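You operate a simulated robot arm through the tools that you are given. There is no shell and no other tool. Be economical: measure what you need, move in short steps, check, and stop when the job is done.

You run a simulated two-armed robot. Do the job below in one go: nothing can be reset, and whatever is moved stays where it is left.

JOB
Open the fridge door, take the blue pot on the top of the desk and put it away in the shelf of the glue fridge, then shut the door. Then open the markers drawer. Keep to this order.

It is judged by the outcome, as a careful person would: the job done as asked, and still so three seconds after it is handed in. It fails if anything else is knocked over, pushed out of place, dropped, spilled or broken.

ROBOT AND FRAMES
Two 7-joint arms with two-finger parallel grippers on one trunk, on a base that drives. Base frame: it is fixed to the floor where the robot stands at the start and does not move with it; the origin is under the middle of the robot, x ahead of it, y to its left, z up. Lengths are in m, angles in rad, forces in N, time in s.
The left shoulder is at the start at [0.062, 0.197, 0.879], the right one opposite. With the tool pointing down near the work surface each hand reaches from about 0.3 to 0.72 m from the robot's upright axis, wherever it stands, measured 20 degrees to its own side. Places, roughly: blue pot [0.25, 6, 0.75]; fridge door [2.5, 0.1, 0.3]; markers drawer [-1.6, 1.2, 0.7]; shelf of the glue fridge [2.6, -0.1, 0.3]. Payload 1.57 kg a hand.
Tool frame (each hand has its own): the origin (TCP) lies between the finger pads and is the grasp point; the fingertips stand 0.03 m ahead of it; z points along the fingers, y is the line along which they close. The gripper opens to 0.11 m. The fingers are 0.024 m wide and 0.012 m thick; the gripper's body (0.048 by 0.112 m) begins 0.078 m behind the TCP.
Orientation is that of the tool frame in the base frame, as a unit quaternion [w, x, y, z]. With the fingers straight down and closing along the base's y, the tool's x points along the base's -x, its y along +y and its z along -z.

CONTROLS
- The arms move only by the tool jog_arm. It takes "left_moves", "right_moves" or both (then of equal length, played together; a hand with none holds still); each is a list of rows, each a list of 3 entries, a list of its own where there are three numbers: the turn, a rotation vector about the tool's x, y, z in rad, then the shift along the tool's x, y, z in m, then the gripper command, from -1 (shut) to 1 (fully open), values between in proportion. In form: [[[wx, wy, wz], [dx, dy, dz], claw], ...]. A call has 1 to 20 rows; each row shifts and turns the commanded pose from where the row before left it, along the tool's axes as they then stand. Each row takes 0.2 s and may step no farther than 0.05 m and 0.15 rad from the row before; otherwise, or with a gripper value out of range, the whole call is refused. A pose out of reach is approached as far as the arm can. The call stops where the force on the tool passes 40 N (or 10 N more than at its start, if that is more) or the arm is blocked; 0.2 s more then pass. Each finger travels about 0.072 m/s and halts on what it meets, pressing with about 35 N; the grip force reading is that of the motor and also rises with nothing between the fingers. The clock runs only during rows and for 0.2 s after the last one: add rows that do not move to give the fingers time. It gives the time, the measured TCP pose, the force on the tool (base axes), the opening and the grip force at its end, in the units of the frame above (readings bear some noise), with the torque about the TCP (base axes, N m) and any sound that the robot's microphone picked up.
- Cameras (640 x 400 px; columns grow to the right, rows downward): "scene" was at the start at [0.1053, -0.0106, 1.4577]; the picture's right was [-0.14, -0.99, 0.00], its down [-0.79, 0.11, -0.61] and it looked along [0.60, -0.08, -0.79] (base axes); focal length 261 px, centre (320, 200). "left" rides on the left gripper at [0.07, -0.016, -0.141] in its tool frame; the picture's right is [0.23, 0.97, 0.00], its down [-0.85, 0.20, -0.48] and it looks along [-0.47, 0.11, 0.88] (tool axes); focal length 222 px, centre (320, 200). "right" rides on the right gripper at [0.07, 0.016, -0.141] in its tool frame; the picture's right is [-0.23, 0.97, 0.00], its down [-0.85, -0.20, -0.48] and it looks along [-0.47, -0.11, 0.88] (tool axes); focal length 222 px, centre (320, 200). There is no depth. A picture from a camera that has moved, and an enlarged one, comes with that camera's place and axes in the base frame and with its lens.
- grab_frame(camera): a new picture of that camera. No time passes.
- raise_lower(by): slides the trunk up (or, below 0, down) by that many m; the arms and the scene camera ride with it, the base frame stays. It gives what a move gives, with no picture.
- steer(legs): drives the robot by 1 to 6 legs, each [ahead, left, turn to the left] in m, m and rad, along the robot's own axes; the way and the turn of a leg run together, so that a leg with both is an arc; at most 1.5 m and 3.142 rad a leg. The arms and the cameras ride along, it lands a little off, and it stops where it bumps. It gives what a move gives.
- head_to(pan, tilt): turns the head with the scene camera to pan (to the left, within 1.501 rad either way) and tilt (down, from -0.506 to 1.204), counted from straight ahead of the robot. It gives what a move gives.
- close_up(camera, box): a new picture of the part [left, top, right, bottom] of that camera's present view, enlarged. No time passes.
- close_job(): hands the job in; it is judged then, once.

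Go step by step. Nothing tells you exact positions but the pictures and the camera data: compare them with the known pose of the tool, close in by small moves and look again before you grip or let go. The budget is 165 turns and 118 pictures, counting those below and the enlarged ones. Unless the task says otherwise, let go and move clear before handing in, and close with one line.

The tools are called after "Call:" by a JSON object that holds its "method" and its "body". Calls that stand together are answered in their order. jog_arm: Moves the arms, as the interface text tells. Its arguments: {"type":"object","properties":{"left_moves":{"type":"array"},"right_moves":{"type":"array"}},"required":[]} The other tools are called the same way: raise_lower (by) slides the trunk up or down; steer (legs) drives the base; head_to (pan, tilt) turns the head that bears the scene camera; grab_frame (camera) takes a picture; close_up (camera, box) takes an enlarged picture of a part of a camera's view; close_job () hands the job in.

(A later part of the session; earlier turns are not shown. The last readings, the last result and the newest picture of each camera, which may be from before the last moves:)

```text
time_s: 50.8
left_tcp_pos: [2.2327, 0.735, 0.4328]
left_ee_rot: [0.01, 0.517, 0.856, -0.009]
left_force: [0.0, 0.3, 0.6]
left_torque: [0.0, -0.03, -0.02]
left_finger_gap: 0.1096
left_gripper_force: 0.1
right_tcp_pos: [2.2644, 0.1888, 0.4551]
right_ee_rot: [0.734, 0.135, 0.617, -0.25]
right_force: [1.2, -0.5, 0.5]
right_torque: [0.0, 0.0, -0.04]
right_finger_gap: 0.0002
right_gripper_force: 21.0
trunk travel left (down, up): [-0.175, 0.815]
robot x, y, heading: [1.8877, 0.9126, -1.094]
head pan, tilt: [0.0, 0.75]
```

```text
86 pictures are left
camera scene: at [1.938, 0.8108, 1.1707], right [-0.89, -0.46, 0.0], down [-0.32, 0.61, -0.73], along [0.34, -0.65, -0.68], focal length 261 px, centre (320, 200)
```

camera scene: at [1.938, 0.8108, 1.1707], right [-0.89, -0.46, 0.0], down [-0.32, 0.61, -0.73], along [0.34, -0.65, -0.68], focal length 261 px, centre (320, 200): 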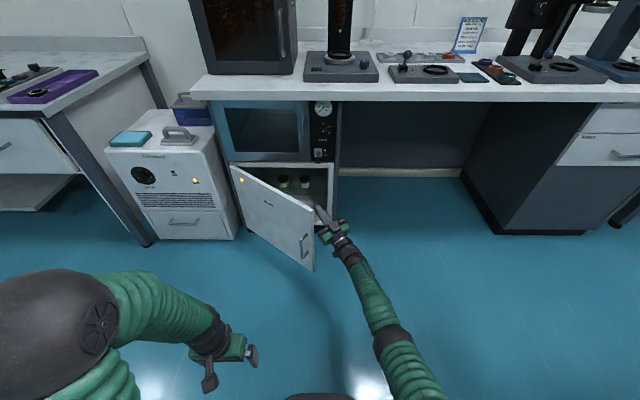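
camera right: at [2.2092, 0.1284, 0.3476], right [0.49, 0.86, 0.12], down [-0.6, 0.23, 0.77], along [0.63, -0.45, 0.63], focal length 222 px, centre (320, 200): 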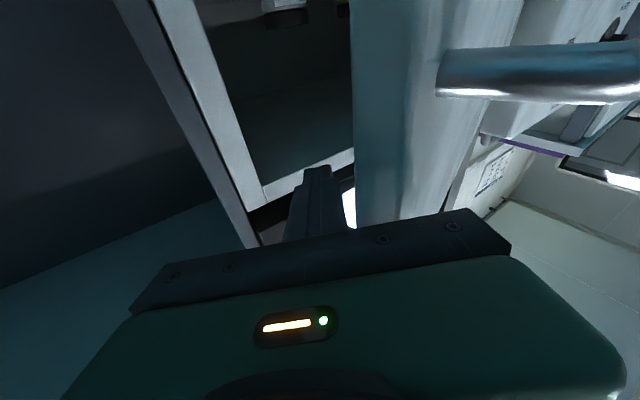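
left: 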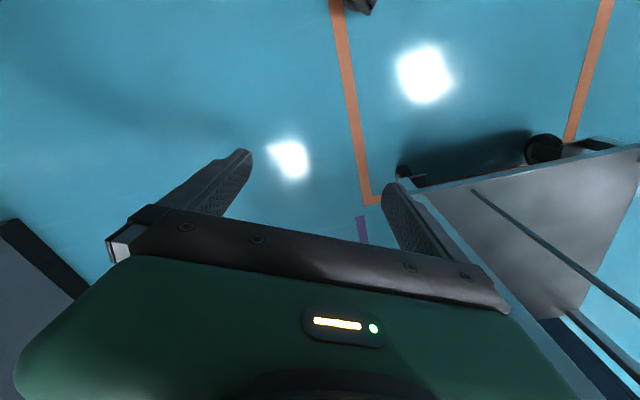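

Working; the door is ~40° open. I continue back and left.

Call:
{"method": "steer", "body": {"legs": [[-0.06, 0.04, 0.0], [-0.06, 0.06, 0.0]]}}

Call:
{"method": "grab_frame", "body": {"camera": "scene"}}

```text
time_s: 52.5
left_tcp_pos: [2.2658, 0.8891, 0.4327]
left_ee_rot: [0.011, 0.517, 0.856, -0.01]
left_force: [0.0, 0.7, -0.2]
left_torque: [-0.01, 0.02, 0.01]
left_finger_gap: 0.1103
left_gripper_force: 0.1
right_tcp_pos: [2.296, 0.3402, 0.4556]
right_ee_rot: [0.733, 0.134, 0.618, -0.251]
right_force: [-0.4, 0.5, 0.5]
right_torque: [0.01, 0.0, -0.08]
right_finger_gap: 0.0002
right_gripper_force: 21.8
trunk travel left (down, up): [-0.175, 0.815]
robot x, y, heading: [1.9196, 1.0655, -1.091]
head pan, tilt: [0.0, 0.75]
```

```text
85 pictures are left
camera scene: at [1.9702, 0.963, 1.1706], right [-0.89, -0.46, 0.0], down [-0.32, 0.61, -0.73], along [0.34, -0.65, -0.68], focal length 261 px, centre (320, 200)
```

scene: 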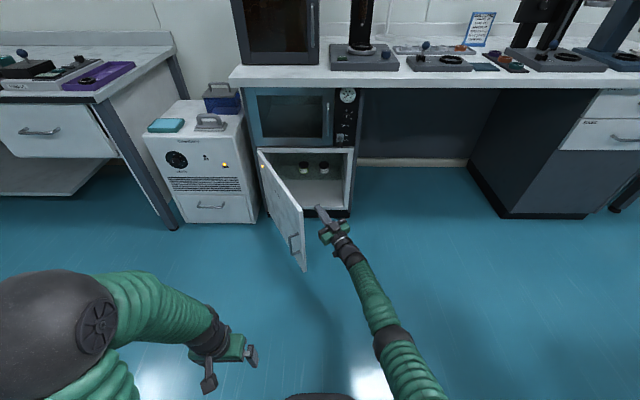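

Call:
{"method": "steer", "body": {"legs": [[0.0, 0.1, 0.0], [0.0, 0.1, 0.0]]}}

Call:
{"method": "grab_frame", "body": {"camera": "scene"}}

```text
time_s: 54.4
left_tcp_pos: [2.4474, 0.9834, 0.4315]
left_ee_rot: [0.01, 0.517, 0.856, -0.01]
left_force: [0.9, 0.1, -1.0]
left_torque: [-0.07, 0.01, -0.02]
left_finger_gap: 0.1099
left_gripper_force: 0.0
right_tcp_pos: [2.4751, 0.4326, 0.4541]
right_ee_rot: [0.73, 0.135, 0.62, -0.253]
right_force: [1.1, 0.0, -1.5]
right_torque: [0.0, 0.0, 0.0]
right_finger_gap: 0.0
right_gripper_force: 21.1
trunk travel left (down, up): [-0.175, 0.815]
robot x, y, heading: [2.101, 1.1599, -1.087]
head pan, tilt: [0.0, 0.75]
```

```text
84 pictures are left
camera scene: at [2.1524, 1.057, 1.1705], right [-0.89, -0.46, 0.0], down [-0.32, 0.61, -0.73], along [0.34, -0.65, -0.68], focal length 261 px, centre (320, 200)
```

scene: 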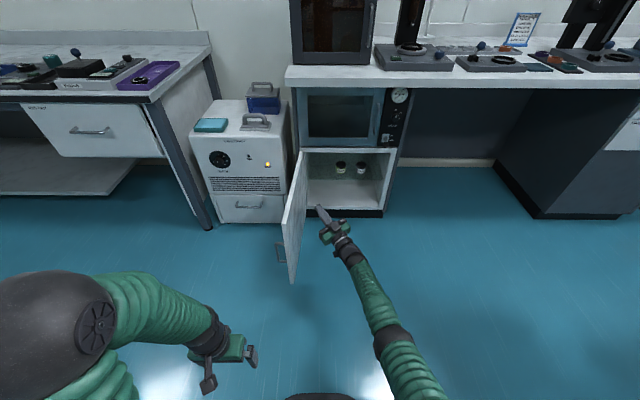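

Call:
{"method": "steer", "body": {"legs": [[0.0, 0.09, 0.0]]}}

Call:
{"method": "close_up", "body": {"camera": "scene", "box": [230, 110, 430, 290]}}

```text
time_s: 55.5
left_tcp_pos: [2.5286, 1.0257, 0.4332]
left_ee_rot: [0.011, 0.517, 0.856, -0.009]
left_force: [0.8, 0.8, -0.1]
left_torque: [-0.02, 0.01, 0.03]
left_finger_gap: 0.11
left_gripper_force: 0.0
right_tcp_pos: [2.5549, 0.4738, 0.4528]
right_ee_rot: [0.729, 0.136, 0.621, -0.254]
right_force: [0.8, -0.2, 0.2]
right_torque: [0.01, 0.01, -0.01]
right_finger_gap: 0.0
right_gripper_force: 21.1
trunk travel left (down, up): [-0.175, 0.815]
robot x, y, heading: [2.1836, 1.2018, -1.089]
head pan, tilt: [0.0, 0.75]
```

```text
2.22 times, centred on (330, 200) of scene
camera zoom: at [2.2316, 1.0981, 1.1705], right [-0.89, -0.46, 0.0], down [-0.31, 0.61, -0.73], along [0.34, -0.65, -0.68], focal length 580 px, centre (298, 200)
```

zoom: 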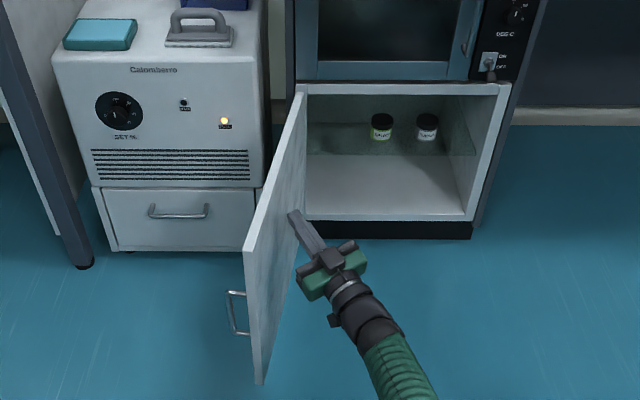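

The door now stands about 95° open, and inside is a glass shelf with two vials. I back off, tuck the right arm, raise the trunk and look left.

Call:
{"method": "steer", "body": {"legs": [[-0.08, -0.03, 0.0]]}}

Call:
{"method": "jog_arm", "body": {"right_moves": [[[0, 0, 0], [0, 0, -0.04], -1], [[0, 0, 0], [0, 0, -0.04], -1], [[0.12, 0, 0], [0, 0, -0.04], -1], [[0.12, 0, 0], [0, 0, -0.04], -1], [[0.12, 0, 0], [0, 0, -0.03], -1], [[0, 0, 0], [0, 0, 0], -1]]}}

Call:
{"method": "raise_lower", "body": {"by": 0.3}}

Call:
{"method": "head_to", "body": {"pan": 1.4, "tilt": 0.5}}

Call:
{"method": "grab_frame", "body": {"camera": "scene"}}

```text
time_s: 56.6
left_tcp_pos: [2.4635, 1.0859, 0.4322]
left_ee_rot: [0.013, 0.518, 0.855, -0.011]
left_force: [0.0, 0.4, -0.4]
left_torque: [0.01, 0.0, -0.01]
left_finger_gap: 0.1101
left_gripper_force: 0.1
right_tcp_pos: [2.4883, 0.5307, 0.4523]
right_ee_rot: [0.727, 0.137, 0.622, -0.255]
right_force: [0.0, 0.4, 0.0]
right_torque: [0.0, 0.03, 0.0]
right_finger_gap: 0.0
right_gripper_force: 21.2
trunk travel left (down, up): [-0.175, 0.815]
robot x, y, heading: [2.116, 1.2595, -1.087]
head pan, tilt: [0.0, 0.75]
```

```text
time_s: 57.7
left_tcp_pos: [2.4646, 1.0859, 0.4336]
left_ee_rot: [0.013, 0.517, 0.856, -0.011]
left_force: [1.5, 0.7, 1.0]
left_torque: [0.01, 0.02, -0.05]
left_finger_gap: 0.1101
left_gripper_force: 0.1
right_tcp_pos: [2.4287, 0.4875, 0.4896]
right_ee_rot: [0.745, 0.184, 0.526, -0.366]
right_force: [0.5, -1.2, 0.1]
right_torque: [0.01, -0.02, 0.03]
right_finger_gap: 0.0
right_gripper_force: 21.7
right hand out of reach, approached as far as the arm can: row 1, 2, 3, 4, 5
trunk travel left (down, up): [-0.175, 0.815]
robot x, y, heading: [2.1196, 1.2578, -1.088]
head pan, tilt: [0.0, 0.75]
stopped in row 5 (right hand): the arm was blocked; the commanded pose is now the measured one
```

```text
time_s: 60.7
left_tcp_pos: [2.4651, 1.0861, 0.7337]
left_ee_rot: [0.013, 0.517, 0.856, -0.012]
left_force: [-0.4, -0.2, -0.1]
left_torque: [0.01, 0.01, 0.01]
left_finger_gap: 0.1098
left_gripper_force: 0.1
right_tcp_pos: [2.4275, 0.4876, 0.7911]
right_ee_rot: [0.744, 0.185, 0.526, -0.367]
right_force: [-0.4, -0.3, -0.7]
right_torque: [0.02, 0.02, 0.01]
right_finger_gap: 0.0002
right_gripper_force: 21.1
trunk travel left (down, up): [-0.475, 0.515]
robot x, y, heading: [2.1196, 1.2624, -1.093]
head pan, tilt: [0.0, 0.75]
```

```text
time_s: 62.2
left_tcp_pos: [2.4641, 1.085, 0.7341]
left_ee_rot: [0.013, 0.517, 0.856, -0.012]
left_force: [0.7, -0.2, 0.9]
left_torque: [0.02, 0.01, 0.02]
left_finger_gap: 0.11
left_gripper_force: 0.1
right_tcp_pos: [2.4277, 0.4869, 0.7908]
right_ee_rot: [0.744, 0.185, 0.527, -0.366]
right_force: [0.5, 0.4, 1.2]
right_torque: [0.0, 0.02, 0.01]
right_finger_gap: 0.0
right_gripper_force: 21.6
trunk travel left (down, up): [-0.475, 0.515]
robot x, y, heading: [2.1192, 1.2623, -1.09]
head pan, tilt: [1.4, 0.499]
```

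```text
82 pictures are left
camera scene: at [2.218, 1.2577, 1.4926], right [0.3, -0.95, 0.0], down [-0.46, -0.14, -0.88], along [0.84, 0.27, -0.48], focal length 261 px, centre (320, 200)
```

scene: 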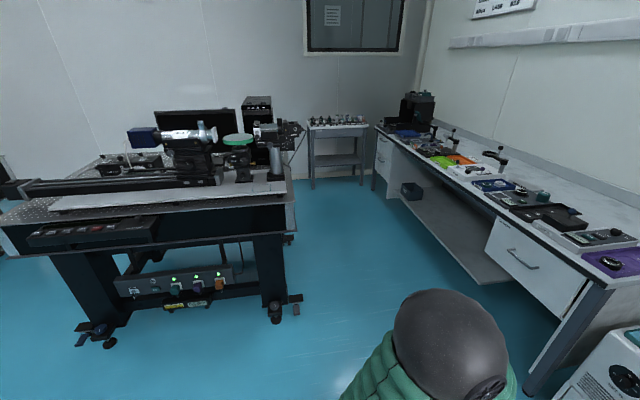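

The right arm is stretched out; I bring it back to a level, tucked pose before driving.

Call:
{"method": "jog_arm", "body": {"right_moves": [[[0.067, 0.1, 0.015], [0, -0.01, -0.03], -1], [[0.067, 0.1, 0.015], [0, -0.01, -0.03], -1], [[0.067, 0.1, 0.015], [0, -0.01, -0.03], -1], [[0.067, 0.1, 0.015], [0, 0, -0.04], -1], [[0, 0, 0], [0, 0, -0.04], -1], [[0, 0, 0], [0, 0, -0.04], -1], [[0, 0, 0], [0, 0, -0.04], -1], [[0, 0, 0], [0, 0, 0], -1]]}}

Call:
{"method": "head_to", "body": {"pan": 0.0, "tilt": 0.75}}

Call:
{"method": "grab_frame", "body": {"camera": "scene"}}

```text
time_s: 64.2
left_tcp_pos: [2.4643, 1.0871, 0.7346]
left_ee_rot: [0.014, 0.517, 0.856, -0.013]
left_force: [-0.1, -0.1, 0.0]
left_torque: [-0.03, 0.0, 0.0]
left_finger_gap: 0.1101
left_gripper_force: 0.1
right_tcp_pos: [2.4124, 0.4545, 0.7357]
right_ee_rot: [0.643, 0.35, 0.557, -0.391]
right_force: [0.2, 0.3, 0.4]
right_torque: [-0.03, 0.0, -0.01]
right_finger_gap: 0.0001
right_gripper_force: 21.1
right hand out of reach, approached as far as the arm can: row 1, 2, 3, 4, 5, 6, 7
trunk travel left (down, up): [-0.475, 0.515]
robot x, y, heading: [2.1163, 1.2616, -1.093]
head pan, tilt: [1.4, 0.499]
stopped in row 8 (right hand): the arm was blocked; the commanded pose is now the measured one
```

```text
time_s: 65.8
left_tcp_pos: [2.4643, 1.0868, 0.7341]
left_ee_rot: [0.013, 0.517, 0.856, -0.013]
left_force: [0.3, 0.2, 0.0]
left_torque: [0.01, 0.0, 0.0]
left_finger_gap: 0.1101
left_gripper_force: 0.1
right_tcp_pos: [2.4146, 0.455, 0.7356]
right_ee_rot: [0.643, 0.351, 0.557, -0.391]
right_force: [-0.8, -0.8, 0.2]
right_torque: [0.0, -0.01, -0.02]
right_finger_gap: 0.0
right_gripper_force: 21.0
trunk travel left (down, up): [-0.475, 0.515]
robot x, y, heading: [2.1161, 1.2597, -1.092]
head pan, tilt: [0.0, 0.75]
```

```text
81 pictures are left
camera scene: at [2.1695, 1.1567, 1.4705], right [-0.89, -0.46, 0.0], down [-0.32, 0.61, -0.73], along [0.34, -0.65, -0.68], focal length 261 px, centre (320, 200)
```

scene: 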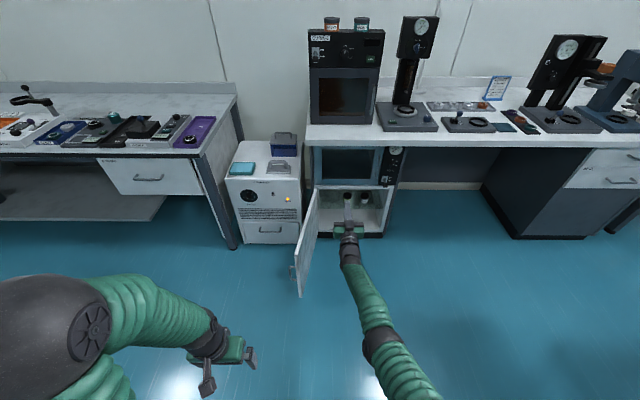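

Call:
{"method": "jog_arm", "body": {"right_moves": [[[0, 0, 0], [0.01, 0, -0.03], -1], [[0, 0, 0], [0.01, 0, -0.03], -1], [[0, 0, 0], [0.01, 0, -0.03], -1], [[0, 0, 0], [0, 0, 0], -1]]}}

```text
time_s: 67.0
left_tcp_pos: [2.4636, 1.0876, 0.7349]
left_ee_rot: [0.014, 0.517, 0.856, -0.012]
left_force: [-0.3, 0.0, -0.3]
left_torque: [-0.02, 0.04, 0.03]
left_finger_gap: 0.1102
left_gripper_force: 0.0
right_tcp_pos: [2.4123, 0.4633, 0.7685]
right_ee_rot: [0.68, 0.333, 0.507, -0.412]
right_force: [0.9, 0.5, 0.2]
right_torque: [-0.02, -0.02, 0.0]
right_finger_gap: 0.0
right_gripper_force: 20.7
right hand out of reach, approached as far as the arm can: row 1, 2, 3
trunk travel left (down, up): [-0.475, 0.515]
robot x, y, heading: [2.1152, 1.2601, -1.094]
head pan, tilt: [0.0, 0.75]
stopped in row 4 (right hand): the arm was blocked; the commanded pose is now the measured one
```

Call:
{"method": "jog_arm", "body": {"right_moves": [[[0, 0.12, 0], [0.03, 0, -0.01], -1], [[0, 0.12, 0], [0.03, 0, -0.02], -1], [[0, 0.12, 0], [0.03, 0, -0.02], -1], [[0, 0.12, 0], [0.03, 0, -0.02], -1], [[0, 0.12, 0], [0.03, 0, -0.02], -1], [[0, 0.12, 0], [0.02, 0, -0.02], -1], [[0, 0.12, 0], [0.02, 0, -0.02], -1], [[0, 0, 0], [0, 0, 0], -1]]}}

Call:
{"method": "grab_frame", "body": {"camera": "scene"}}

```text
time_s: 69.0
left_tcp_pos: [2.462, 1.089, 0.7351]
left_ee_rot: [0.014, 0.517, 0.856, -0.013]
left_force: [0.0, -0.4, -0.1]
left_torque: [-0.01, 0.01, 0.02]
left_finger_gap: 0.11
left_gripper_force: 0.1
right_tcp_pos: [2.4153, 0.5021, 0.5684]
right_ee_rot: [0.423, 0.476, 0.73, -0.249]
right_force: [-0.1, -0.2, 0.0]
right_torque: [0.04, -0.01, 0.01]
right_finger_gap: 0.0
right_gripper_force: 21.5
right hand out of reach, approached as far as the arm can: row 1, 2, 3, 4, 5, 6, 7
trunk travel left (down, up): [-0.475, 0.515]
robot x, y, heading: [2.1148, 1.2636, -1.095]
head pan, tilt: [0.0, 0.75]
stopped in row 8 (right hand): the arm was blocked; the commanded pose is now the measured one
```

```text
80 pictures are left
camera scene: at [2.1695, 1.1571, 1.4706], right [-0.89, -0.46, 0.0], down [-0.32, 0.61, -0.73], along [0.34, -0.65, -0.68], focal length 261 px, centre (320, 200)
```

scene: 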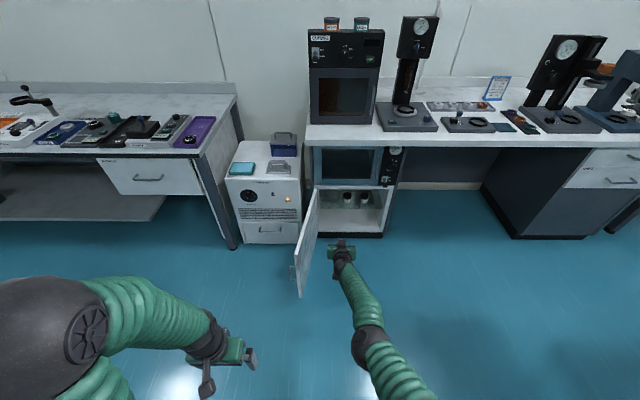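

Call:
{"method": "jog_arm", "body": {"right_moves": [[[0, 0.1, 0], [0.02, -0.01, -0.03], -1], [[0, 0.1, 0], [0.02, -0.01, -0.03], -1], [[0, 0.1, 0], [0.02, -0.01, -0.03], -1], [[0, 0.1, 0], [0.02, -0.01, -0.02], -1], [[0, 0.1, 0], [0.02, -0.01, -0.02], -1], [[0, 0.1, 0], [0.02, 0, -0.02], -1], [[0, 0.1, 0], [0.02, 0, -0.02], -1], [[0, 0.1, 0], [0.02, 0, 0], -1], [[0, 0, 0], [0.03, 0, 0], -1], [[0, 0, 0], [0, 0, 0], -1]]}}

```text
time_s: 71.2
left_tcp_pos: [2.4624, 1.0874, 0.7355]
left_ee_rot: [0.015, 0.517, 0.856, -0.012]
left_force: [-0.1, -0.1, 0.5]
left_torque: [-0.02, 0.03, -0.04]
left_finger_gap: 0.1099
left_gripper_force: 0.0
right_tcp_pos: [2.3079, 0.5771, 0.5194]
right_ee_rot: [0.102, 0.534, 0.838, -0.041]
right_force: [-0.3, 0.2, -0.6]
right_torque: [0.02, 0.0, -0.02]
right_finger_gap: 0.0001
right_gripper_force: 21.6
right hand out of reach, approached as far as the arm can: row 1, 2, 3, 4, 5, 6, 7, 8, 9
trunk travel left (down, up): [-0.475, 0.515]
robot x, y, heading: [2.1186, 1.261, -1.092]
head pan, tilt: [0.0, 0.75]
```

Call:
{"method": "jog_arm", "body": {"right_moves": [[[0, 0.05, 0], [0.03, -0.01, 0], -1], [[0, 0.05, 0], [0.03, -0.01, 0], -1], [[0, 0.05, 0], [0.03, -0.01, 0], -1], [[0, 0, 0], [0.03, -0.01, 0], -1], [[0, 0, 0], [0.03, -0.01, 0], 0], [[0, 0, 0], [0, 0, 0], 1], [[0, 0, 0], [0, 0, 0], 1]]}}

Call:
{"method": "grab_frame", "body": {"camera": "scene"}}

```text
time_s: 72.8
left_tcp_pos: [2.4627, 1.088, 0.7339]
left_ee_rot: [0.014, 0.517, 0.856, -0.013]
left_force: [-0.3, -0.4, -0.2]
left_torque: [0.03, -0.02, 0.0]
left_finger_gap: 0.1099
left_gripper_force: 0.1
right_tcp_pos: [2.278, 0.6285, 0.4613]
right_ee_rot: [0.037, 0.538, 0.842, -0.005]
right_force: [-0.1, 0.5, -0.1]
right_torque: [0.0, 0.0, 0.0]
right_finger_gap: 0.107
right_gripper_force: 0.0
right hand out of reach, approached as far as the arm can: row 1, 2, 3, 4, 5
trunk travel left (down, up): [-0.475, 0.515]
robot x, y, heading: [2.1194, 1.26, -1.087]
head pan, tilt: [0.0, 0.75]
```

```text
79 pictures are left
camera scene: at [2.1693, 1.1567, 1.4705], right [-0.89, -0.46, 0.0], down [-0.32, 0.61, -0.73], along [0.34, -0.65, -0.68], focal length 261 px, centre (320, 200)
```

scene: 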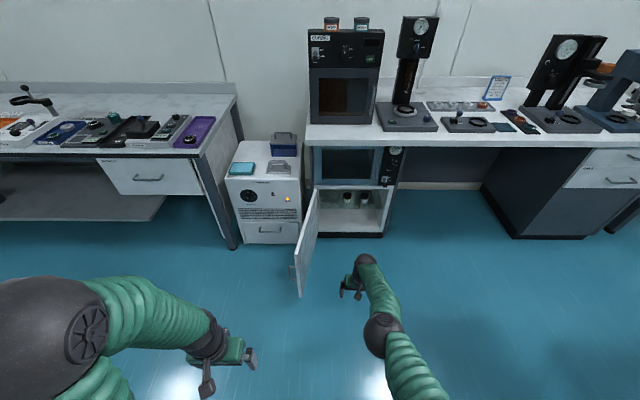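

Call:
{"method": "jog_arm", "body": {"right_moves": [[[0, 0.03, 0], [0.03, -0.008, -0.01], 1], [[0, 0.03, 0], [0.03, -0.008, -0.01], 1], [[0, 0, 0], [0.03, -0.008, -0.01], 1], [[0, 0, 0], [0.03, -0.008, -0.02], 1], [[0, 0, 0], [0.03, -0.008, -0.02], 1], [[0, 0, 0], [0.03, 0, -0.02], 1], [[0, 0, 0], [0.03, 0, -0.02], 1], [[0, 0, 0], [0, 0, 0], 1]]}}

Call:
{"method": "steer", "body": {"legs": [[-0.1, 0.0, 0.0], [0.0, 0.0, 1.4], [0.0, 0.0, 1.0]]}}

Call:
{"method": "head_to", "body": {"pan": 0.3, "tilt": 0.45}}

Call:
{"method": "grab_frame", "body": {"camera": "scene"}}

```text
time_s: 74.5
left_tcp_pos: [2.4634, 1.0887, 0.7352]
left_ee_rot: [0.014, 0.518, 0.855, -0.013]
left_force: [0.8, -0.7, -0.6]
left_torque: [0.0, 0.02, 0.01]
left_finger_gap: 0.1099
left_gripper_force: 0.1
right_tcp_pos: [2.2806, 0.6479, 0.4607]
right_ee_rot: [0.013, 0.535, 0.845, 0.015]
right_force: [-0.2, -0.4, 0.1]
right_torque: [0.03, 0.03, 0.01]
right_finger_gap: 0.1103
right_gripper_force: 0.1
right hand out of reach, approached as far as the arm can: row 1, 2, 3, 4, 5, 6, 7
trunk travel left (down, up): [-0.475, 0.515]
robot x, y, heading: [2.1164, 1.2582, -1.094]
head pan, tilt: [0.0, 0.75]
```

```text
time_s: 81.7
left_tcp_pos: [1.9215, 1.7018, 0.7354]
left_ee_rot: [0.017, -0.623, 0.782, 0.009]
left_force: [-0.4, -0.2, 1.1]
left_torque: [0.0, 0.0, 0.03]
left_finger_gap: 0.1104
left_gripper_force: 0.0
right_tcp_pos: [2.3487, 1.9169, 0.461]
right_ee_rot: [-0.009, -0.606, 0.796, 0.017]
right_force: [-0.4, -0.3, 0.0]
right_torque: [0.05, -0.03, -0.01]
right_finger_gap: 0.1102
right_gripper_force: 0.0
trunk travel left (down, up): [-0.475, 0.515]
robot x, y, heading: [2.0732, 1.3446, 1.343]
head pan, tilt: [0.0, 0.75]
```

```text
time_s: 82.5
left_tcp_pos: [1.9219, 1.7007, 0.7351]
left_ee_rot: [0.018, -0.623, 0.782, 0.011]
left_force: [-0.1, -0.7, -0.1]
left_torque: [-0.03, 0.02, 0.01]
left_finger_gap: 0.1098
left_gripper_force: 0.0
right_tcp_pos: [2.348, 1.9178, 0.4609]
right_ee_rot: [-0.008, -0.607, 0.795, 0.017]
right_force: [0.0, 0.7, 0.2]
right_torque: [0.01, 0.0, 0.03]
right_finger_gap: 0.11
right_gripper_force: 0.0
trunk travel left (down, up): [-0.475, 0.515]
robot x, y, heading: [2.0739, 1.3477, 1.342]
head pan, tilt: [0.3, 0.45]
```

```text
78 pictures are left
camera scene: at [2.0708, 1.471, 1.4969], right [1.0, 0.07, 0.0], down [0.03, -0.44, -0.9], along [-0.06, 0.9, -0.44], focal length 261 px, centre (320, 200)
```

scene: 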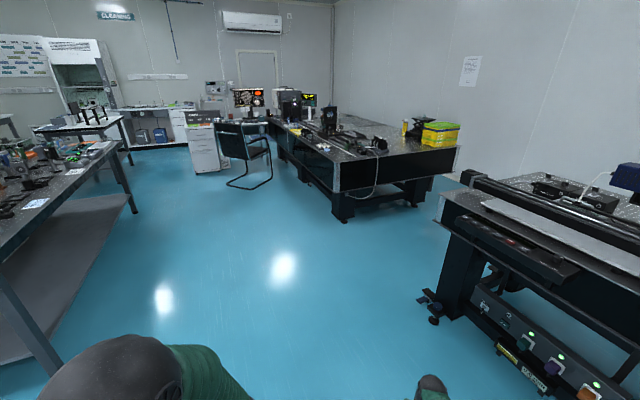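

Call:
{"method": "close_up", "body": {"camera": "scene", "box": [160, 75, 320, 195]}}

```text
3.33 times, centred on (240, 135) of scene
camera zoom: at [2.0708, 1.471, 1.4969], right [1.0, 0.07, 0.0], down [0.03, -0.44, -0.9], along [-0.06, 0.9, -0.44], focal length 869 px, centre (587, 417)
```

zoom: 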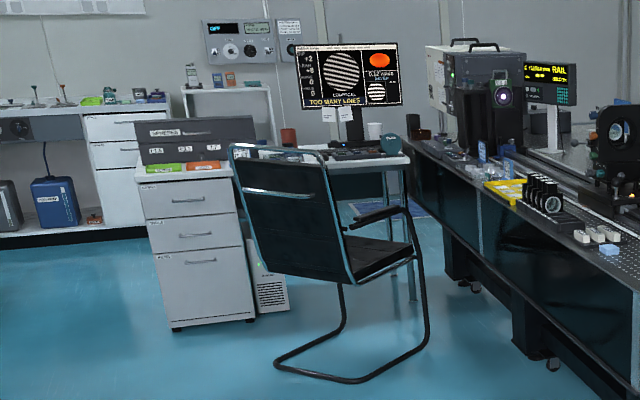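

The way to the desk is open; a chair stands in front of it. I drive up the room.

Call:
{"method": "steer", "body": {"legs": [[0.0, 0.0, 0.5], [1.3, 0.0, 0.0], [1.2, 0.0, 0.0]]}}

Call:
{"method": "head_to", "body": {"pan": 0.1, "tilt": 0.5}}

Call:
{"method": "grab_frame", "body": {"camera": "scene"}}

```text
time_s: 96.0
left_tcp_pos: [1.141, 3.9811, 0.7343]
left_ee_rot: [-0.015, 0.789, -0.614, -0.014]
left_force: [-0.3, -0.5, 0.5]
left_torque: [-0.01, 0.03, 0.01]
left_finger_gap: 0.1102
left_gripper_force: 0.0
right_tcp_pos: [1.4209, 4.3679, 0.4615]
right_ee_rot: [0.013, 0.776, -0.631, -0.015]
right_force: [0.9, 0.8, 0.4]
right_torque: [0.0, -0.01, 0.01]
right_finger_gap: 0.11
right_gripper_force: 0.2
trunk travel left (down, up): [-0.475, 0.515]
robot x, y, heading: [1.4394, 3.7364, 1.812]
head pan, tilt: [0.3, 0.45]
```

```text
time_s: 96.8
left_tcp_pos: [1.1408, 3.98, 0.7364]
left_ee_rot: [-0.016, 0.789, -0.614, -0.015]
left_force: [0.1, -0.3, -1.0]
left_torque: [0.03, 0.0, 0.0]
left_finger_gap: 0.1101
left_gripper_force: 0.0
right_tcp_pos: [1.4199, 4.3683, 0.4615]
right_ee_rot: [0.013, 0.776, -0.631, -0.015]
right_force: [-0.2, -0.6, 0.3]
right_torque: [-0.03, 0.01, -0.01]
right_finger_gap: 0.1102
right_gripper_force: 0.1
trunk travel left (down, up): [-0.475, 0.515]
robot x, y, heading: [1.437, 3.7329, 1.815]
head pan, tilt: [0.099, 0.499]
```

```text
76 pictures are left
camera scene: at [1.3941, 3.8521, 1.4925], right [0.94, 0.34, 0.0], down [0.16, -0.45, -0.88], along [-0.3, 0.83, -0.48], focal length 261 px, centre (320, 200)
```

scene: 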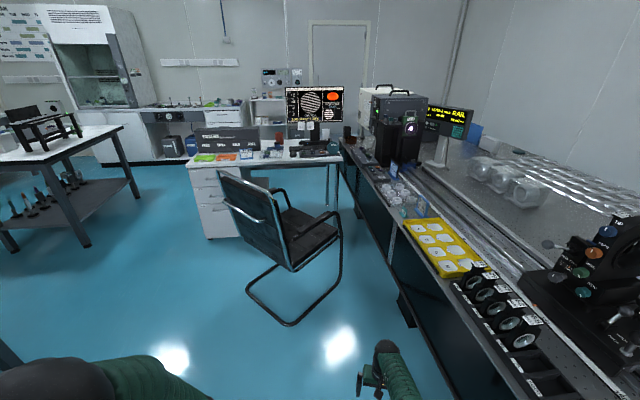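

Call:
{"method": "close_up", "body": {"camera": "scene", "box": [180, 110, 360, 200]}}

```text
3.56 times, centred on (270, 155) of scene
camera zoom: at [1.3941, 3.8521, 1.4925], right [0.94, 0.34, 0.0], down [0.16, -0.45, -0.88], along [-0.3, 0.83, -0.48], focal length 927 px, centre (498, 360)
```

zoom: 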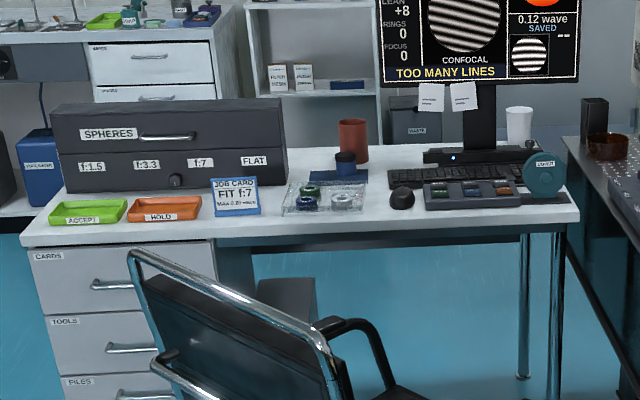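

The blue pot with a black lid stands on the desk near (0.21, 5.96), on a dark blue pad beside a red cup. The chair blocks the front, so I'll approach on its left side, in front of the desk drawers.

Call:
{"method": "steer", "body": {"legs": [[0.0, 0.0, 0.8], [0.85, 0.0, 0.0], [0.75, 0.0, 0.0], [0.0, 0.0, -0.6]]}}

Call:
{"method": "head_to", "body": {"pan": -0.35, "tilt": 0.7}}

Call:
{"method": "grab_frame", "body": {"camera": "scene"}}

```text
time_s: 108.7
left_tcp_pos: [-0.2862, 4.7473, 0.7356]
left_ee_rot: [-0.014, 0.843, -0.538, -0.015]
left_force: [-0.8, -0.6, 0.1]
left_torque: [0.0, -0.04, 0.02]
left_finger_gap: 0.1099
left_gripper_force: 0.1
right_tcp_pos: [-0.0843, 5.1801, 0.4609]
right_ee_rot: [0.015, 0.832, -0.555, -0.013]
right_force: [0.2, -0.5, -0.4]
right_torque: [0.0, 0.0, 0.02]
right_finger_gap: 0.11
right_gripper_force: 0.1
trunk travel left (down, up): [-0.475, 0.515]
robot x, y, heading: [0.0457, 4.5624, 2.004]
head pan, tilt: [0.099, 0.499]
```

```text
time_s: 109.6
left_tcp_pos: [-0.2874, 4.7459, 0.7365]
left_ee_rot: [-0.014, 0.843, -0.538, -0.016]
left_force: [0.1, 0.3, 0.5]
left_torque: [0.01, -0.02, 0.02]
left_finger_gap: 0.1096
left_gripper_force: 0.2
right_tcp_pos: [-0.0842, 5.1799, 0.4608]
right_ee_rot: [0.014, 0.832, -0.555, -0.014]
right_force: [0.1, 0.0, -0.5]
right_torque: [-0.02, -0.04, 0.01]
right_finger_gap: 0.1102
right_gripper_force: 0.0
trunk travel left (down, up): [-0.475, 0.515]
robot x, y, heading: [0.0467, 4.5588, 2.002]
head pan, tilt: [-0.351, 0.7]
```

```text
74 pictures are left
camera scene: at [0.0249, 4.6751, 1.4748], right [1.0, 0.08, 0.0], down [0.05, -0.64, -0.76], along [-0.06, 0.76, -0.65], focal length 261 px, centre (320, 200)
```

scene: 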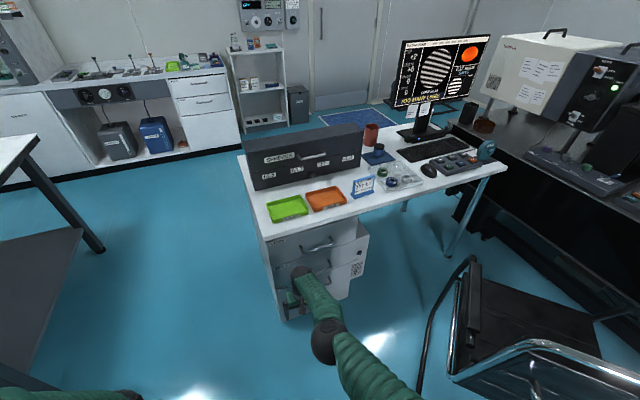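

The space left of the chair is free and the pot is at about (0.23, 5.92). I raise the trunk for arm clearance and zoom in on the pot.

Call:
{"method": "raise_lower", "body": {"by": 0.25}}

Call:
{"method": "close_up", "body": {"camera": "scene", "box": [320, 130, 440, 230]}}

```text
time_s: 112.2
left_tcp_pos: [-0.2866, 4.7463, 0.9847]
left_ee_rot: [-0.015, 0.843, -0.538, -0.016]
left_force: [-0.1, 0.3, -0.2]
left_torque: [-0.02, 0.03, -0.02]
left_finger_gap: 0.11
left_gripper_force: 0.1
right_tcp_pos: [-0.0854, 5.1807, 0.712]
right_ee_rot: [0.014, 0.831, -0.555, -0.014]
right_force: [0.0, 0.2, 0.3]
right_torque: [-0.01, -0.02, -0.03]
right_finger_gap: 0.1101
right_gripper_force: 0.0
trunk travel left (down, up): [-0.725, 0.265]
robot x, y, heading: [0.0476, 4.5592, 2.006]
head pan, tilt: [-0.351, 0.7]
```

```text
4.00 times, centred on (380, 180) of scene
camera zoom: at [0.0246, 4.6757, 1.7248], right [1.0, 0.08, 0.0], down [0.05, -0.64, -0.76], along [-0.06, 0.76, -0.65], focal length 1043 px, centre (80, 280)
```

zoom: 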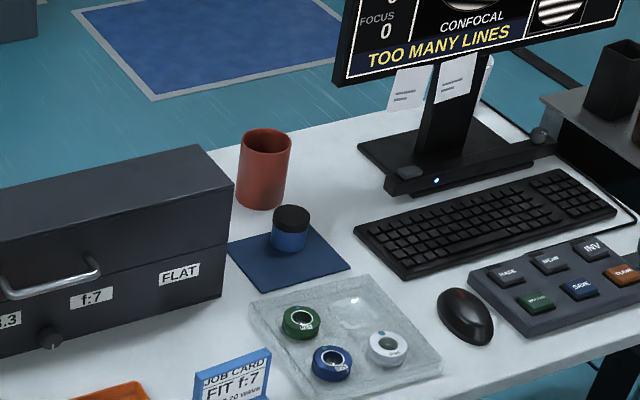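

Pot is about 0.055 m wide, centre z≈0.775. I lift the right hand well above the desk items before driving in.

Call:
{"method": "jog_arm", "body": {"right_moves": [[[0, 0, 0], [0.02, 0, -0.04], 1], [[0, 0, 0], [0.02, 0, -0.04], 1], [[0, 0, 0], [0.02, 0, -0.04], 1], [[0, 0, 0], [0.02, 0, -0.04], 1], [[0, 0, 0], [0.02, 0, -0.04], 1], [[0, 0, 0], [0.02, 0, -0.04], 1], [[0, 0, 0], [0.02, 0, -0.04], 1], [[0, 0, 0], [0.0, 0, 0], 1]]}}

```text
time_s: 114.0
left_tcp_pos: [-0.2884, 4.7465, 0.9866]
left_ee_rot: [-0.014, 0.843, -0.538, -0.016]
left_force: [0.7, 0.2, 0.5]
left_torque: [0.04, 0.03, -0.02]
left_finger_gap: 0.11
left_gripper_force: 0.1
right_tcp_pos: [-0.1172, 5.2315, 0.9141]
right_ee_rot: [0.015, 0.832, -0.555, -0.012]
right_force: [-0.5, 1.4, -0.6]
right_torque: [-0.01, 0.0, 0.0]
right_finger_gap: 0.1097
right_gripper_force: 0.1
right hand out of reach, approached as far as the arm can: row 1, 2, 3, 4, 5, 6, 7
trunk travel left (down, up): [-0.725, 0.265]
robot x, y, heading: [0.0517, 4.5591, 2.005]
head pan, tilt: [-0.351, 0.7]
```

The right arm's retract is stuck in an odd elbow posture. I test small moves to free it.

Call:
{"method": "jog_arm", "body": {"right_moves": [[[0, 0.12, 0], [0, 0, 0], 1], [[0, 0.12, 0], [0, 0, 0], 1], [[0, 0.12, 0], [0, 0, 0], 1], [[0, 0, 0], [0.03, 0, 0.01], 1], [[0, 0, 0], [0.03, 0, 0.01], 1], [[0, 0, 0], [0.03, 0, 0.01], 1], [[0, 0, 0], [0, 0, 0], 1]]}}

Call:
{"method": "head_to", "body": {"pan": -0.3, "tilt": 1.0}}

Call:
{"method": "grab_frame", "body": {"camera": "scene"}}

```text
time_s: 115.6
left_tcp_pos: [-0.2861, 4.7462, 0.9868]
left_ee_rot: [-0.014, 0.843, -0.538, -0.016]
left_force: [0.5, 0.5, -0.2]
left_torque: [0.01, -0.01, 0.0]
left_finger_gap: 0.11
left_gripper_force: 0.1
right_tcp_pos: [-0.0784, 5.1543, 0.919]
right_ee_rot: [0.113, 0.821, -0.544, 0.136]
right_force: [0.1, -0.5, -0.5]
right_torque: [-0.03, 0.02, -0.02]
right_finger_gap: 0.1102
right_gripper_force: 0.0
right hand out of reach, approached as far as the arm can: row 1, 2, 3, 4, 5, 6
trunk travel left (down, up): [-0.725, 0.265]
robot x, y, heading: [0.0467, 4.5615, 1.999]
head pan, tilt: [-0.351, 0.7]
```

```text
time_s: 116.4
left_tcp_pos: [-0.2867, 4.7467, 0.9862]
left_ee_rot: [-0.013, 0.843, -0.538, -0.016]
left_force: [0.1, -0.8, 0.5]
left_torque: [0.02, 0.05, 0.01]
left_finger_gap: 0.1102
left_gripper_force: 0.0
right_tcp_pos: [-0.0785, 5.1548, 0.9173]
right_ee_rot: [0.113, 0.82, -0.544, 0.135]
right_force: [-0.2, -0.4, 0.4]
right_torque: [0.02, -0.02, 0.04]
right_finger_gap: 0.1099
right_gripper_force: 0.0
trunk travel left (down, up): [-0.725, 0.265]
robot x, y, heading: [0.0479, 4.5603, 1.999]
head pan, tilt: [-0.3, 1.0]
```

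```text
72 pictures are left
camera scene: at [0.0224, 4.6602, 1.7015], right [0.99, 0.13, 0.0], down [0.11, -0.84, -0.54], along [-0.07, 0.53, -0.84], focal length 261 px, centre (320, 200)
```

scene: 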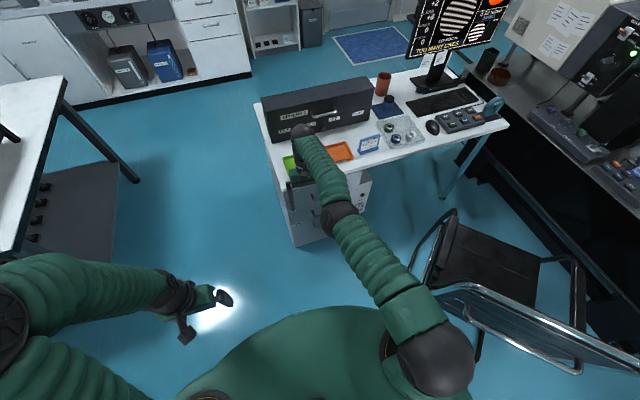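

Call:
{"method": "jog_arm", "body": {"right_moves": [[[0, 0.1, 0], [0.04, 0, 0.01], 1], [[0, 0.1, 0], [0.04, 0, 0.01], 1], [[0, 0.1, 0], [0.04, 0, 0.01], 1], [[0, 0, 0], [0.04, 0, 0.01], 1], [[0, 0, 0], [0.04, 0, 0.01], 1], [[0, 0, 0], [0.04, 0, 0.01], 1], [[0, 0, 0], [0, 0, 0], 1]]}}

Call:
{"method": "grab_frame", "body": {"camera": "scene"}}

```text
time_s: 118.0
left_tcp_pos: [-0.2889, 4.7458, 0.9854]
left_ee_rot: [-0.015, 0.843, -0.538, -0.015]
left_force: [-0.9, -0.4, 0.2]
left_torque: [0.01, -0.04, 0.04]
left_finger_gap: 0.1102
left_gripper_force: 0.1
right_tcp_pos: [0.0006, 5.0001, 0.9925]
right_ee_rot: [0.192, 0.79, -0.522, 0.256]
right_force: [-0.6, -0.6, -0.4]
right_torque: [-0.04, -0.03, -0.01]
right_finger_gap: 0.1101
right_gripper_force: 0.0
right hand out of reach, approached as far as the arm can: row 1, 2, 3
trunk travel left (down, up): [-0.725, 0.265]
robot x, y, heading: [0.0511, 4.5571, 2.002]
head pan, tilt: [-0.3, 1.0]
```

```text
71 pictures are left
camera scene: at [0.0183, 4.6594, 1.7014], right [0.99, 0.13, 0.0], down [0.11, -0.84, -0.54], along [-0.07, 0.53, -0.84], focal length 261 px, centre (320, 200)
```

scene: 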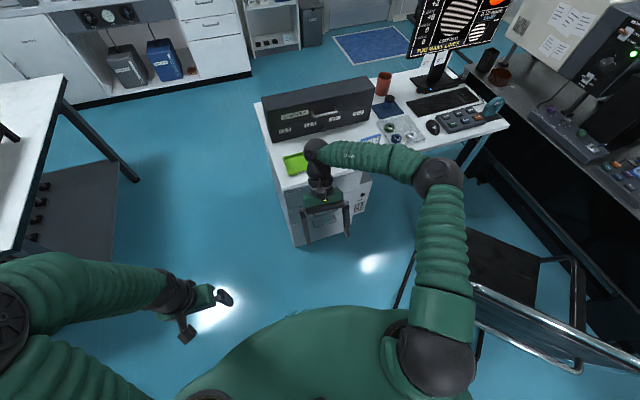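

The elbow now bends outwards and the arm retracts well. I pitch the right hand to point forward and 35° down for a side grasp of the pot.

Call:
{"method": "jog_arm", "body": {"right_moves": [[[0.007, -0.146, 0.021], [-0.02, 0, -0.01], 1], [[0.007, -0.146, 0.021], [-0.02, 0, -0.01], 1], [[0.007, -0.146, 0.021], [-0.02, 0, -0.01], 1], [[0.007, -0.146, 0.021], [-0.02, 0, -0.01], 1], [[0.007, -0.146, 0.021], [-0.02, 0, 0], 1], [[0.007, -0.146, 0.021], [-0.02, 0, 0], 1], [[0.007, -0.146, 0.021], [-0.01, 0, 0.01], 1], [[0.007, -0.146, 0.021], [-0.01, 0, 0.01], 1], [[0.007, -0.146, 0.021], [-0.01, 0, 0.01], 1], [[0.007, -0.146, 0.021], [-0.01, 0, 0.01], 1], [[0.007, -0.146, 0.021], [-0.01, 0, 0.01], 1], [[0, 0, 0], [0, 0, 0], 1]]}}

Call:
{"method": "grab_frame", "body": {"camera": "scene"}}

```text
time_s: 120.6
left_tcp_pos: [-0.2863, 4.7463, 0.9858]
left_ee_rot: [-0.015, 0.842, -0.538, -0.016]
left_force: [0.2, -0.2, -0.2]
left_torque: [0.01, 0.0, 0.0]
left_finger_gap: 0.11
left_gripper_force: 0.1
right_tcp_pos: [-0.0579, 5.1879, 0.9769]
right_ee_rot: [-0.296, 0.68, -0.57, -0.354]
right_force: [-0.5, -0.1, 0.6]
right_torque: [0.02, 0.02, 0.02]
right_finger_gap: 0.11
right_gripper_force: 0.2
trunk travel left (down, up): [-0.725, 0.265]
robot x, y, heading: [0.0447, 4.5596, 2.002]
head pan, tilt: [-0.3, 1.0]
```

```text
70 pictures are left
camera scene: at [0.0231, 4.6596, 1.7015], right [0.99, 0.13, 0.0], down [0.11, -0.84, -0.54], along [-0.07, 0.53, -0.84], focal length 261 px, centre (320, 200)
```

scene: 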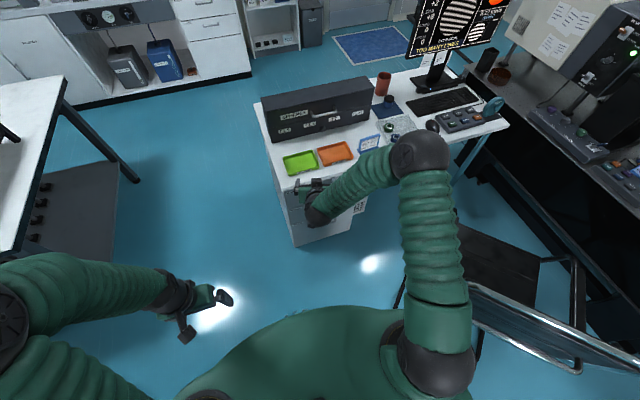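

Pose reached. Now I sidestep right and drive forward carefully toward the desk.

Call:
{"method": "steer", "body": {"legs": [[0.2, -0.2, 0.0]]}}

Call:
{"method": "head_to", "body": {"pan": -0.5, "tilt": 1.1}}

Call:
{"method": "grab_frame", "body": {"camera": "scene"}}

```text
time_s: 122.6
left_tcp_pos: [-0.1983, 5.0045, 0.9853]
left_ee_rot: [-0.018, 0.843, -0.538, -0.014]
left_force: [0.7, 0.4, 0.3]
left_torque: [0.0, -0.03, 0.0]
left_finger_gap: 0.1099
left_gripper_force: 0.2
right_tcp_pos: [0.0311, 5.4459, 0.9786]
right_ee_rot: [-0.299, 0.68, -0.569, -0.352]
right_force: [0.3, 0.3, -0.1]
right_torque: [0.03, -0.03, -0.03]
right_finger_gap: 0.1097
right_gripper_force: 0.1
trunk travel left (down, up): [-0.725, 0.265]
robot x, y, heading: [0.1377, 4.8201, 2.001]
head pan, tilt: [-0.3, 1.0]
```

```text
time_s: 123.3
left_tcp_pos: [-0.1945, 5.0072, 0.9848]
left_ee_rot: [-0.015, 0.843, -0.538, -0.016]
left_force: [0.3, 0.5, -0.3]
left_torque: [0.03, -0.01, 0.03]
left_finger_gap: 0.1101
left_gripper_force: 0.1
right_tcp_pos: [0.0348, 5.4485, 0.9777]
right_ee_rot: [-0.296, 0.681, -0.569, -0.354]
right_force: [-0.6, 0.8, -0.1]
right_torque: [-0.02, -0.05, -0.01]
right_finger_gap: 0.11
right_gripper_force: 0.1
trunk travel left (down, up): [-0.725, 0.265]
robot x, y, heading: [0.1437, 4.8244, 1.997]
head pan, tilt: [-0.499, 1.1]
```

```text
69 pictures are left
camera scene: at [0.1262, 4.9142, 1.695], right [1.0, -0.07, 0.0], down [-0.06, -0.89, -0.45], along [0.03, 0.45, -0.89], focal length 261 px, centre (320, 200)
```

scene: 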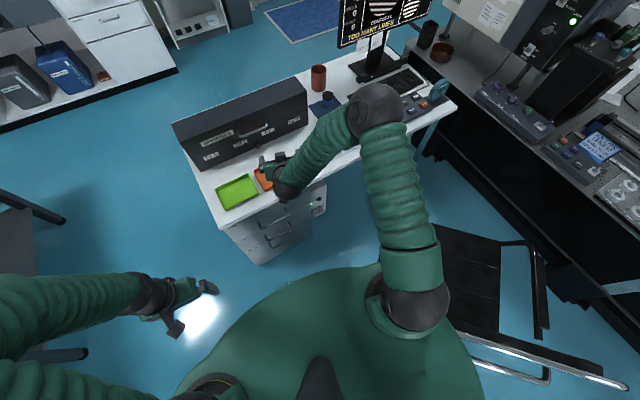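

Call:
{"method": "steer", "body": {"legs": [[0.2, -0.05, 0.0]]}}

Call:
{"method": "grab_frame", "body": {"camera": "scene"}}

Call:
{"method": "grab_frame", "body": {"camera": "right"}}

```text
time_s: 124.9
left_tcp_pos: [-0.2323, 5.2085, 0.9866]
left_ee_rot: [-0.016, 0.843, -0.538, -0.017]
left_force: [0.0, -0.2, 0.2]
left_torque: [-0.02, 0.01, -0.05]
left_finger_gap: 0.1101
left_gripper_force: 0.2
right_tcp_pos: [-0.0023, 5.6507, 0.9801]
right_ee_rot: [-0.296, 0.681, -0.568, -0.356]
right_force: [-0.9, 0.0, -0.5]
right_torque: [0.01, -0.03, 0.0]
right_finger_gap: 0.1098
right_gripper_force: 0.1
trunk travel left (down, up): [-0.725, 0.265]
robot x, y, heading: [0.1055, 5.0296, 1.998]
head pan, tilt: [-0.499, 1.1]
```

```text
68 pictures are left
camera scene: at [0.0904, 5.1132, 1.6952], right [1.0, -0.07, 0.0], down [-0.06, -0.89, -0.46], along [0.03, 0.45, -0.89], focal length 261 px, centre (320, 200)
```

scene: 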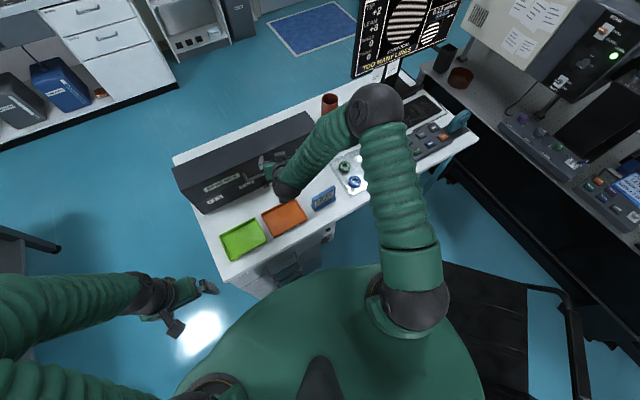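

```text
67 pictures are left
camera right: at [0.0091, 5.4928, 1.0028], right [-0.98, -0.04, 0.19], down [0.18, 0.13, 0.97], along [-0.07, 0.99, -0.12], focal length 222 px, centre (320, 200)
```

right: 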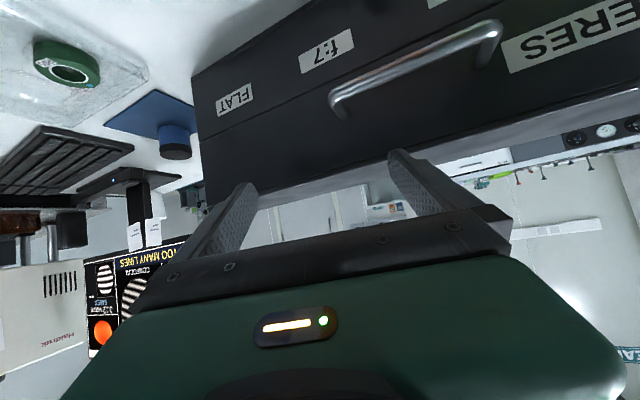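

The wrist camera agrees: pot at about (0.236, 5.926). I move the hand sideways to line up in front of it, staying high.

Call:
{"method": "jog_arm", "body": {"right_moves": [[[0, 0, 0], [-0.0035, -0.035, 0.005], 1], [[0, 0, 0], [-0.0035, -0.035, 0.005], 1], [[0, 0, 0], [-0.0035, -0.035, 0.005], 1], [[0, 0, 0], [-0.0035, -0.035, 0.005], 1], [[0, 0, 0], [-0.0035, -0.035, 0.005], 1], [[0, 0, 0], [-0.0035, -0.035, 0.005], 0.5], [[0, 0, 0], [-0.0035, -0.035, 0.005], 0.5], [[0, 0, 0], [-0.0035, -0.035, 0.005], 0.5], [[0, 0, 0], [0, 0, 0], 0.5]]}}

Call:
{"method": "grab_frame", "body": {"camera": "right"}}

```text
time_s: 126.9
left_tcp_pos: [-0.229, 5.2114, 0.9868]
left_ee_rot: [-0.014, 0.843, -0.538, -0.017]
left_force: [0.6, -0.8, -0.1]
left_torque: [0.04, 0.03, -0.03]
left_finger_gap: 0.1098
left_gripper_force: 0.1
right_tcp_pos: [0.2657, 5.7504, 0.9763]
right_ee_rot: [-0.295, 0.68, -0.571, -0.354]
right_force: [-0.3, 0.5, 0.1]
right_torque: [0.02, -0.02, 0.0]
right_finger_gap: 0.0824
right_gripper_force: 0.1
trunk travel left (down, up): [-0.725, 0.265]
robot x, y, heading: [0.0999, 5.0303, 2.0]
head pan, tilt: [-0.499, 1.1]
```

```text
66 pictures are left
camera right: at [0.2775, 5.5935, 1.0006], right [-0.98, -0.04, 0.19], down [0.18, 0.13, 0.97], along [-0.07, 0.99, -0.12], focal length 222 px, centre (320, 200)
```

right: 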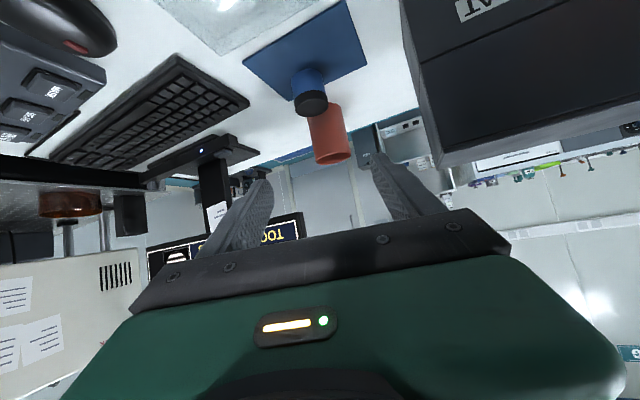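

Call:
{"method": "jog_arm", "body": {"right_moves": [[[0, 0, 0], [0.02, 0, 0.03], 0.6], [[0, 0, 0], [0.02, 0, 0.03], 0.6], [[0, 0, 0], [0.02, -0.002, 0.03], 0.6], [[0, 0, 0], [0, 0, 0.03], 0.6], [[0, 0, 0], [0, 0, 0.03], 0.6], [[0, 0, 0], [0, 0, 0], 0.6]]}}

Call:
{"method": "grab_frame", "body": {"camera": "right"}}

Call:
{"method": "grab_frame", "body": {"camera": "scene"}}

```text
time_s: 128.3
left_tcp_pos: [-0.2294, 5.21, 0.9857]
left_ee_rot: [-0.014, 0.843, -0.538, -0.017]
left_force: [0.0, -0.4, 0.7]
left_torque: [0.02, 0.06, 0.0]
left_finger_gap: 0.1101
left_gripper_force: 0.1
right_tcp_pos: [0.2535, 5.8381, 0.8429]
right_ee_rot: [-0.295, 0.68, -0.569, -0.356]
right_force: [-0.4, -0.2, 0.1]
right_torque: [0.0, -0.03, -0.01]
right_finger_gap: 0.0881
right_gripper_force: 0.1
trunk travel left (down, up): [-0.725, 0.265]
robot x, y, heading: [0.1046, 5.0216, 1.999]
head pan, tilt: [-0.499, 1.1]
```

```text
65 pictures are left
camera right: at [0.2656, 5.6807, 0.8666], right [-0.98, -0.04, 0.19], down [0.18, 0.13, 0.97], along [-0.07, 0.99, -0.12], focal length 222 px, centre (320, 200)
```

right: 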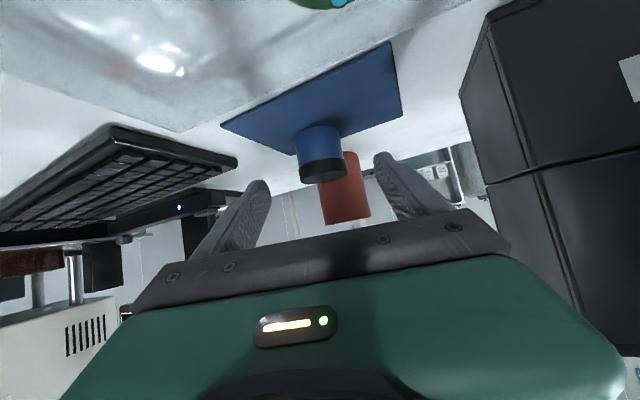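

```text
64 pictures are left
camera scene: at [0.0935, 5.119, 1.6949], right [1.0, -0.07, 0.0], down [-0.06, -0.89, -0.45], along [0.03, 0.45, -0.89], focal length 261 px, centre (320, 200)
```

scene: 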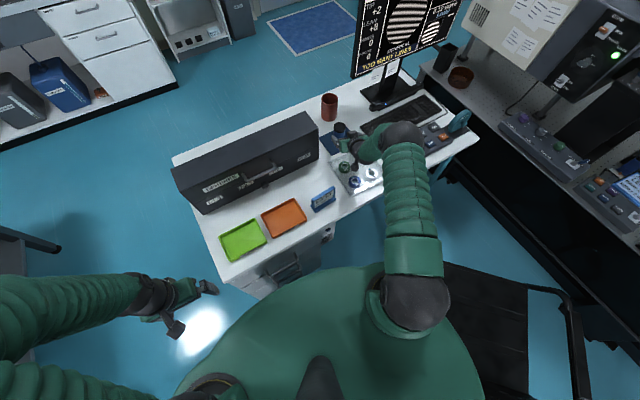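

Call:
{"method": "jog_arm", "body": {"right_moves": [[[0, 0, 0], [-0.003, 0, 0.03], 0.6], [[0, 0, 0], [-0.003, 0, 0.03], 0.6], [[0, 0, 0], [-0.003, 0, 0.03], 0.6], [[0, 0, 0], [0, 0, 0.01], 0.6], [[0, 0, 0], [0, 0, 0], 0.6]]}}

Call:
{"method": "grab_frame", "body": {"camera": "right"}}

```text
time_s: 129.5
left_tcp_pos: [-0.2296, 5.2113, 0.9879]
left_ee_rot: [-0.014, 0.842, -0.538, -0.017]
left_force: [0.5, 0.7, 0.0]
left_torque: [-0.01, -0.01, 0.01]
left_finger_gap: 0.1098
left_gripper_force: 0.1
right_tcp_pos: [0.2426, 5.906, 0.8015]
right_ee_rot: [-0.296, 0.679, -0.57, -0.356]
right_force: [-0.1, -1.2, 0.3]
right_torque: [-0.01, 0.01, -0.02]
right_finger_gap: 0.0882
right_gripper_force: 0.0
right hand out of reach, approached as far as the arm can: row 3, 4
trunk travel left (down, up): [-0.725, 0.265]
robot x, y, heading: [0.1042, 5.0231, 1.999]
head pan, tilt: [-0.499, 1.1]
```

```text
63 pictures are left
camera right: at [0.2536, 5.7507, 0.8254], right [-0.98, -0.04, 0.19], down [0.18, 0.13, 0.97], along [-0.07, 0.99, -0.12], focal length 222 px, centre (320, 200)
```

right: 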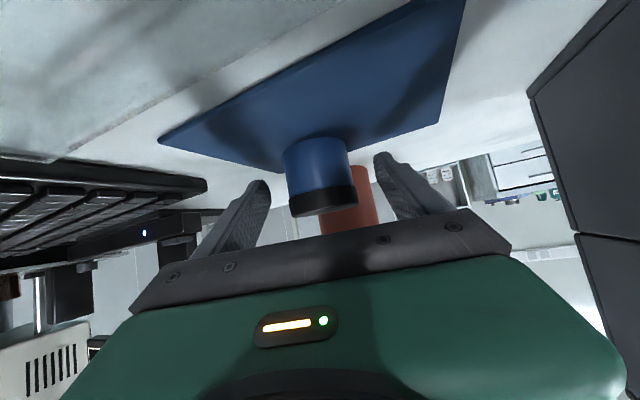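

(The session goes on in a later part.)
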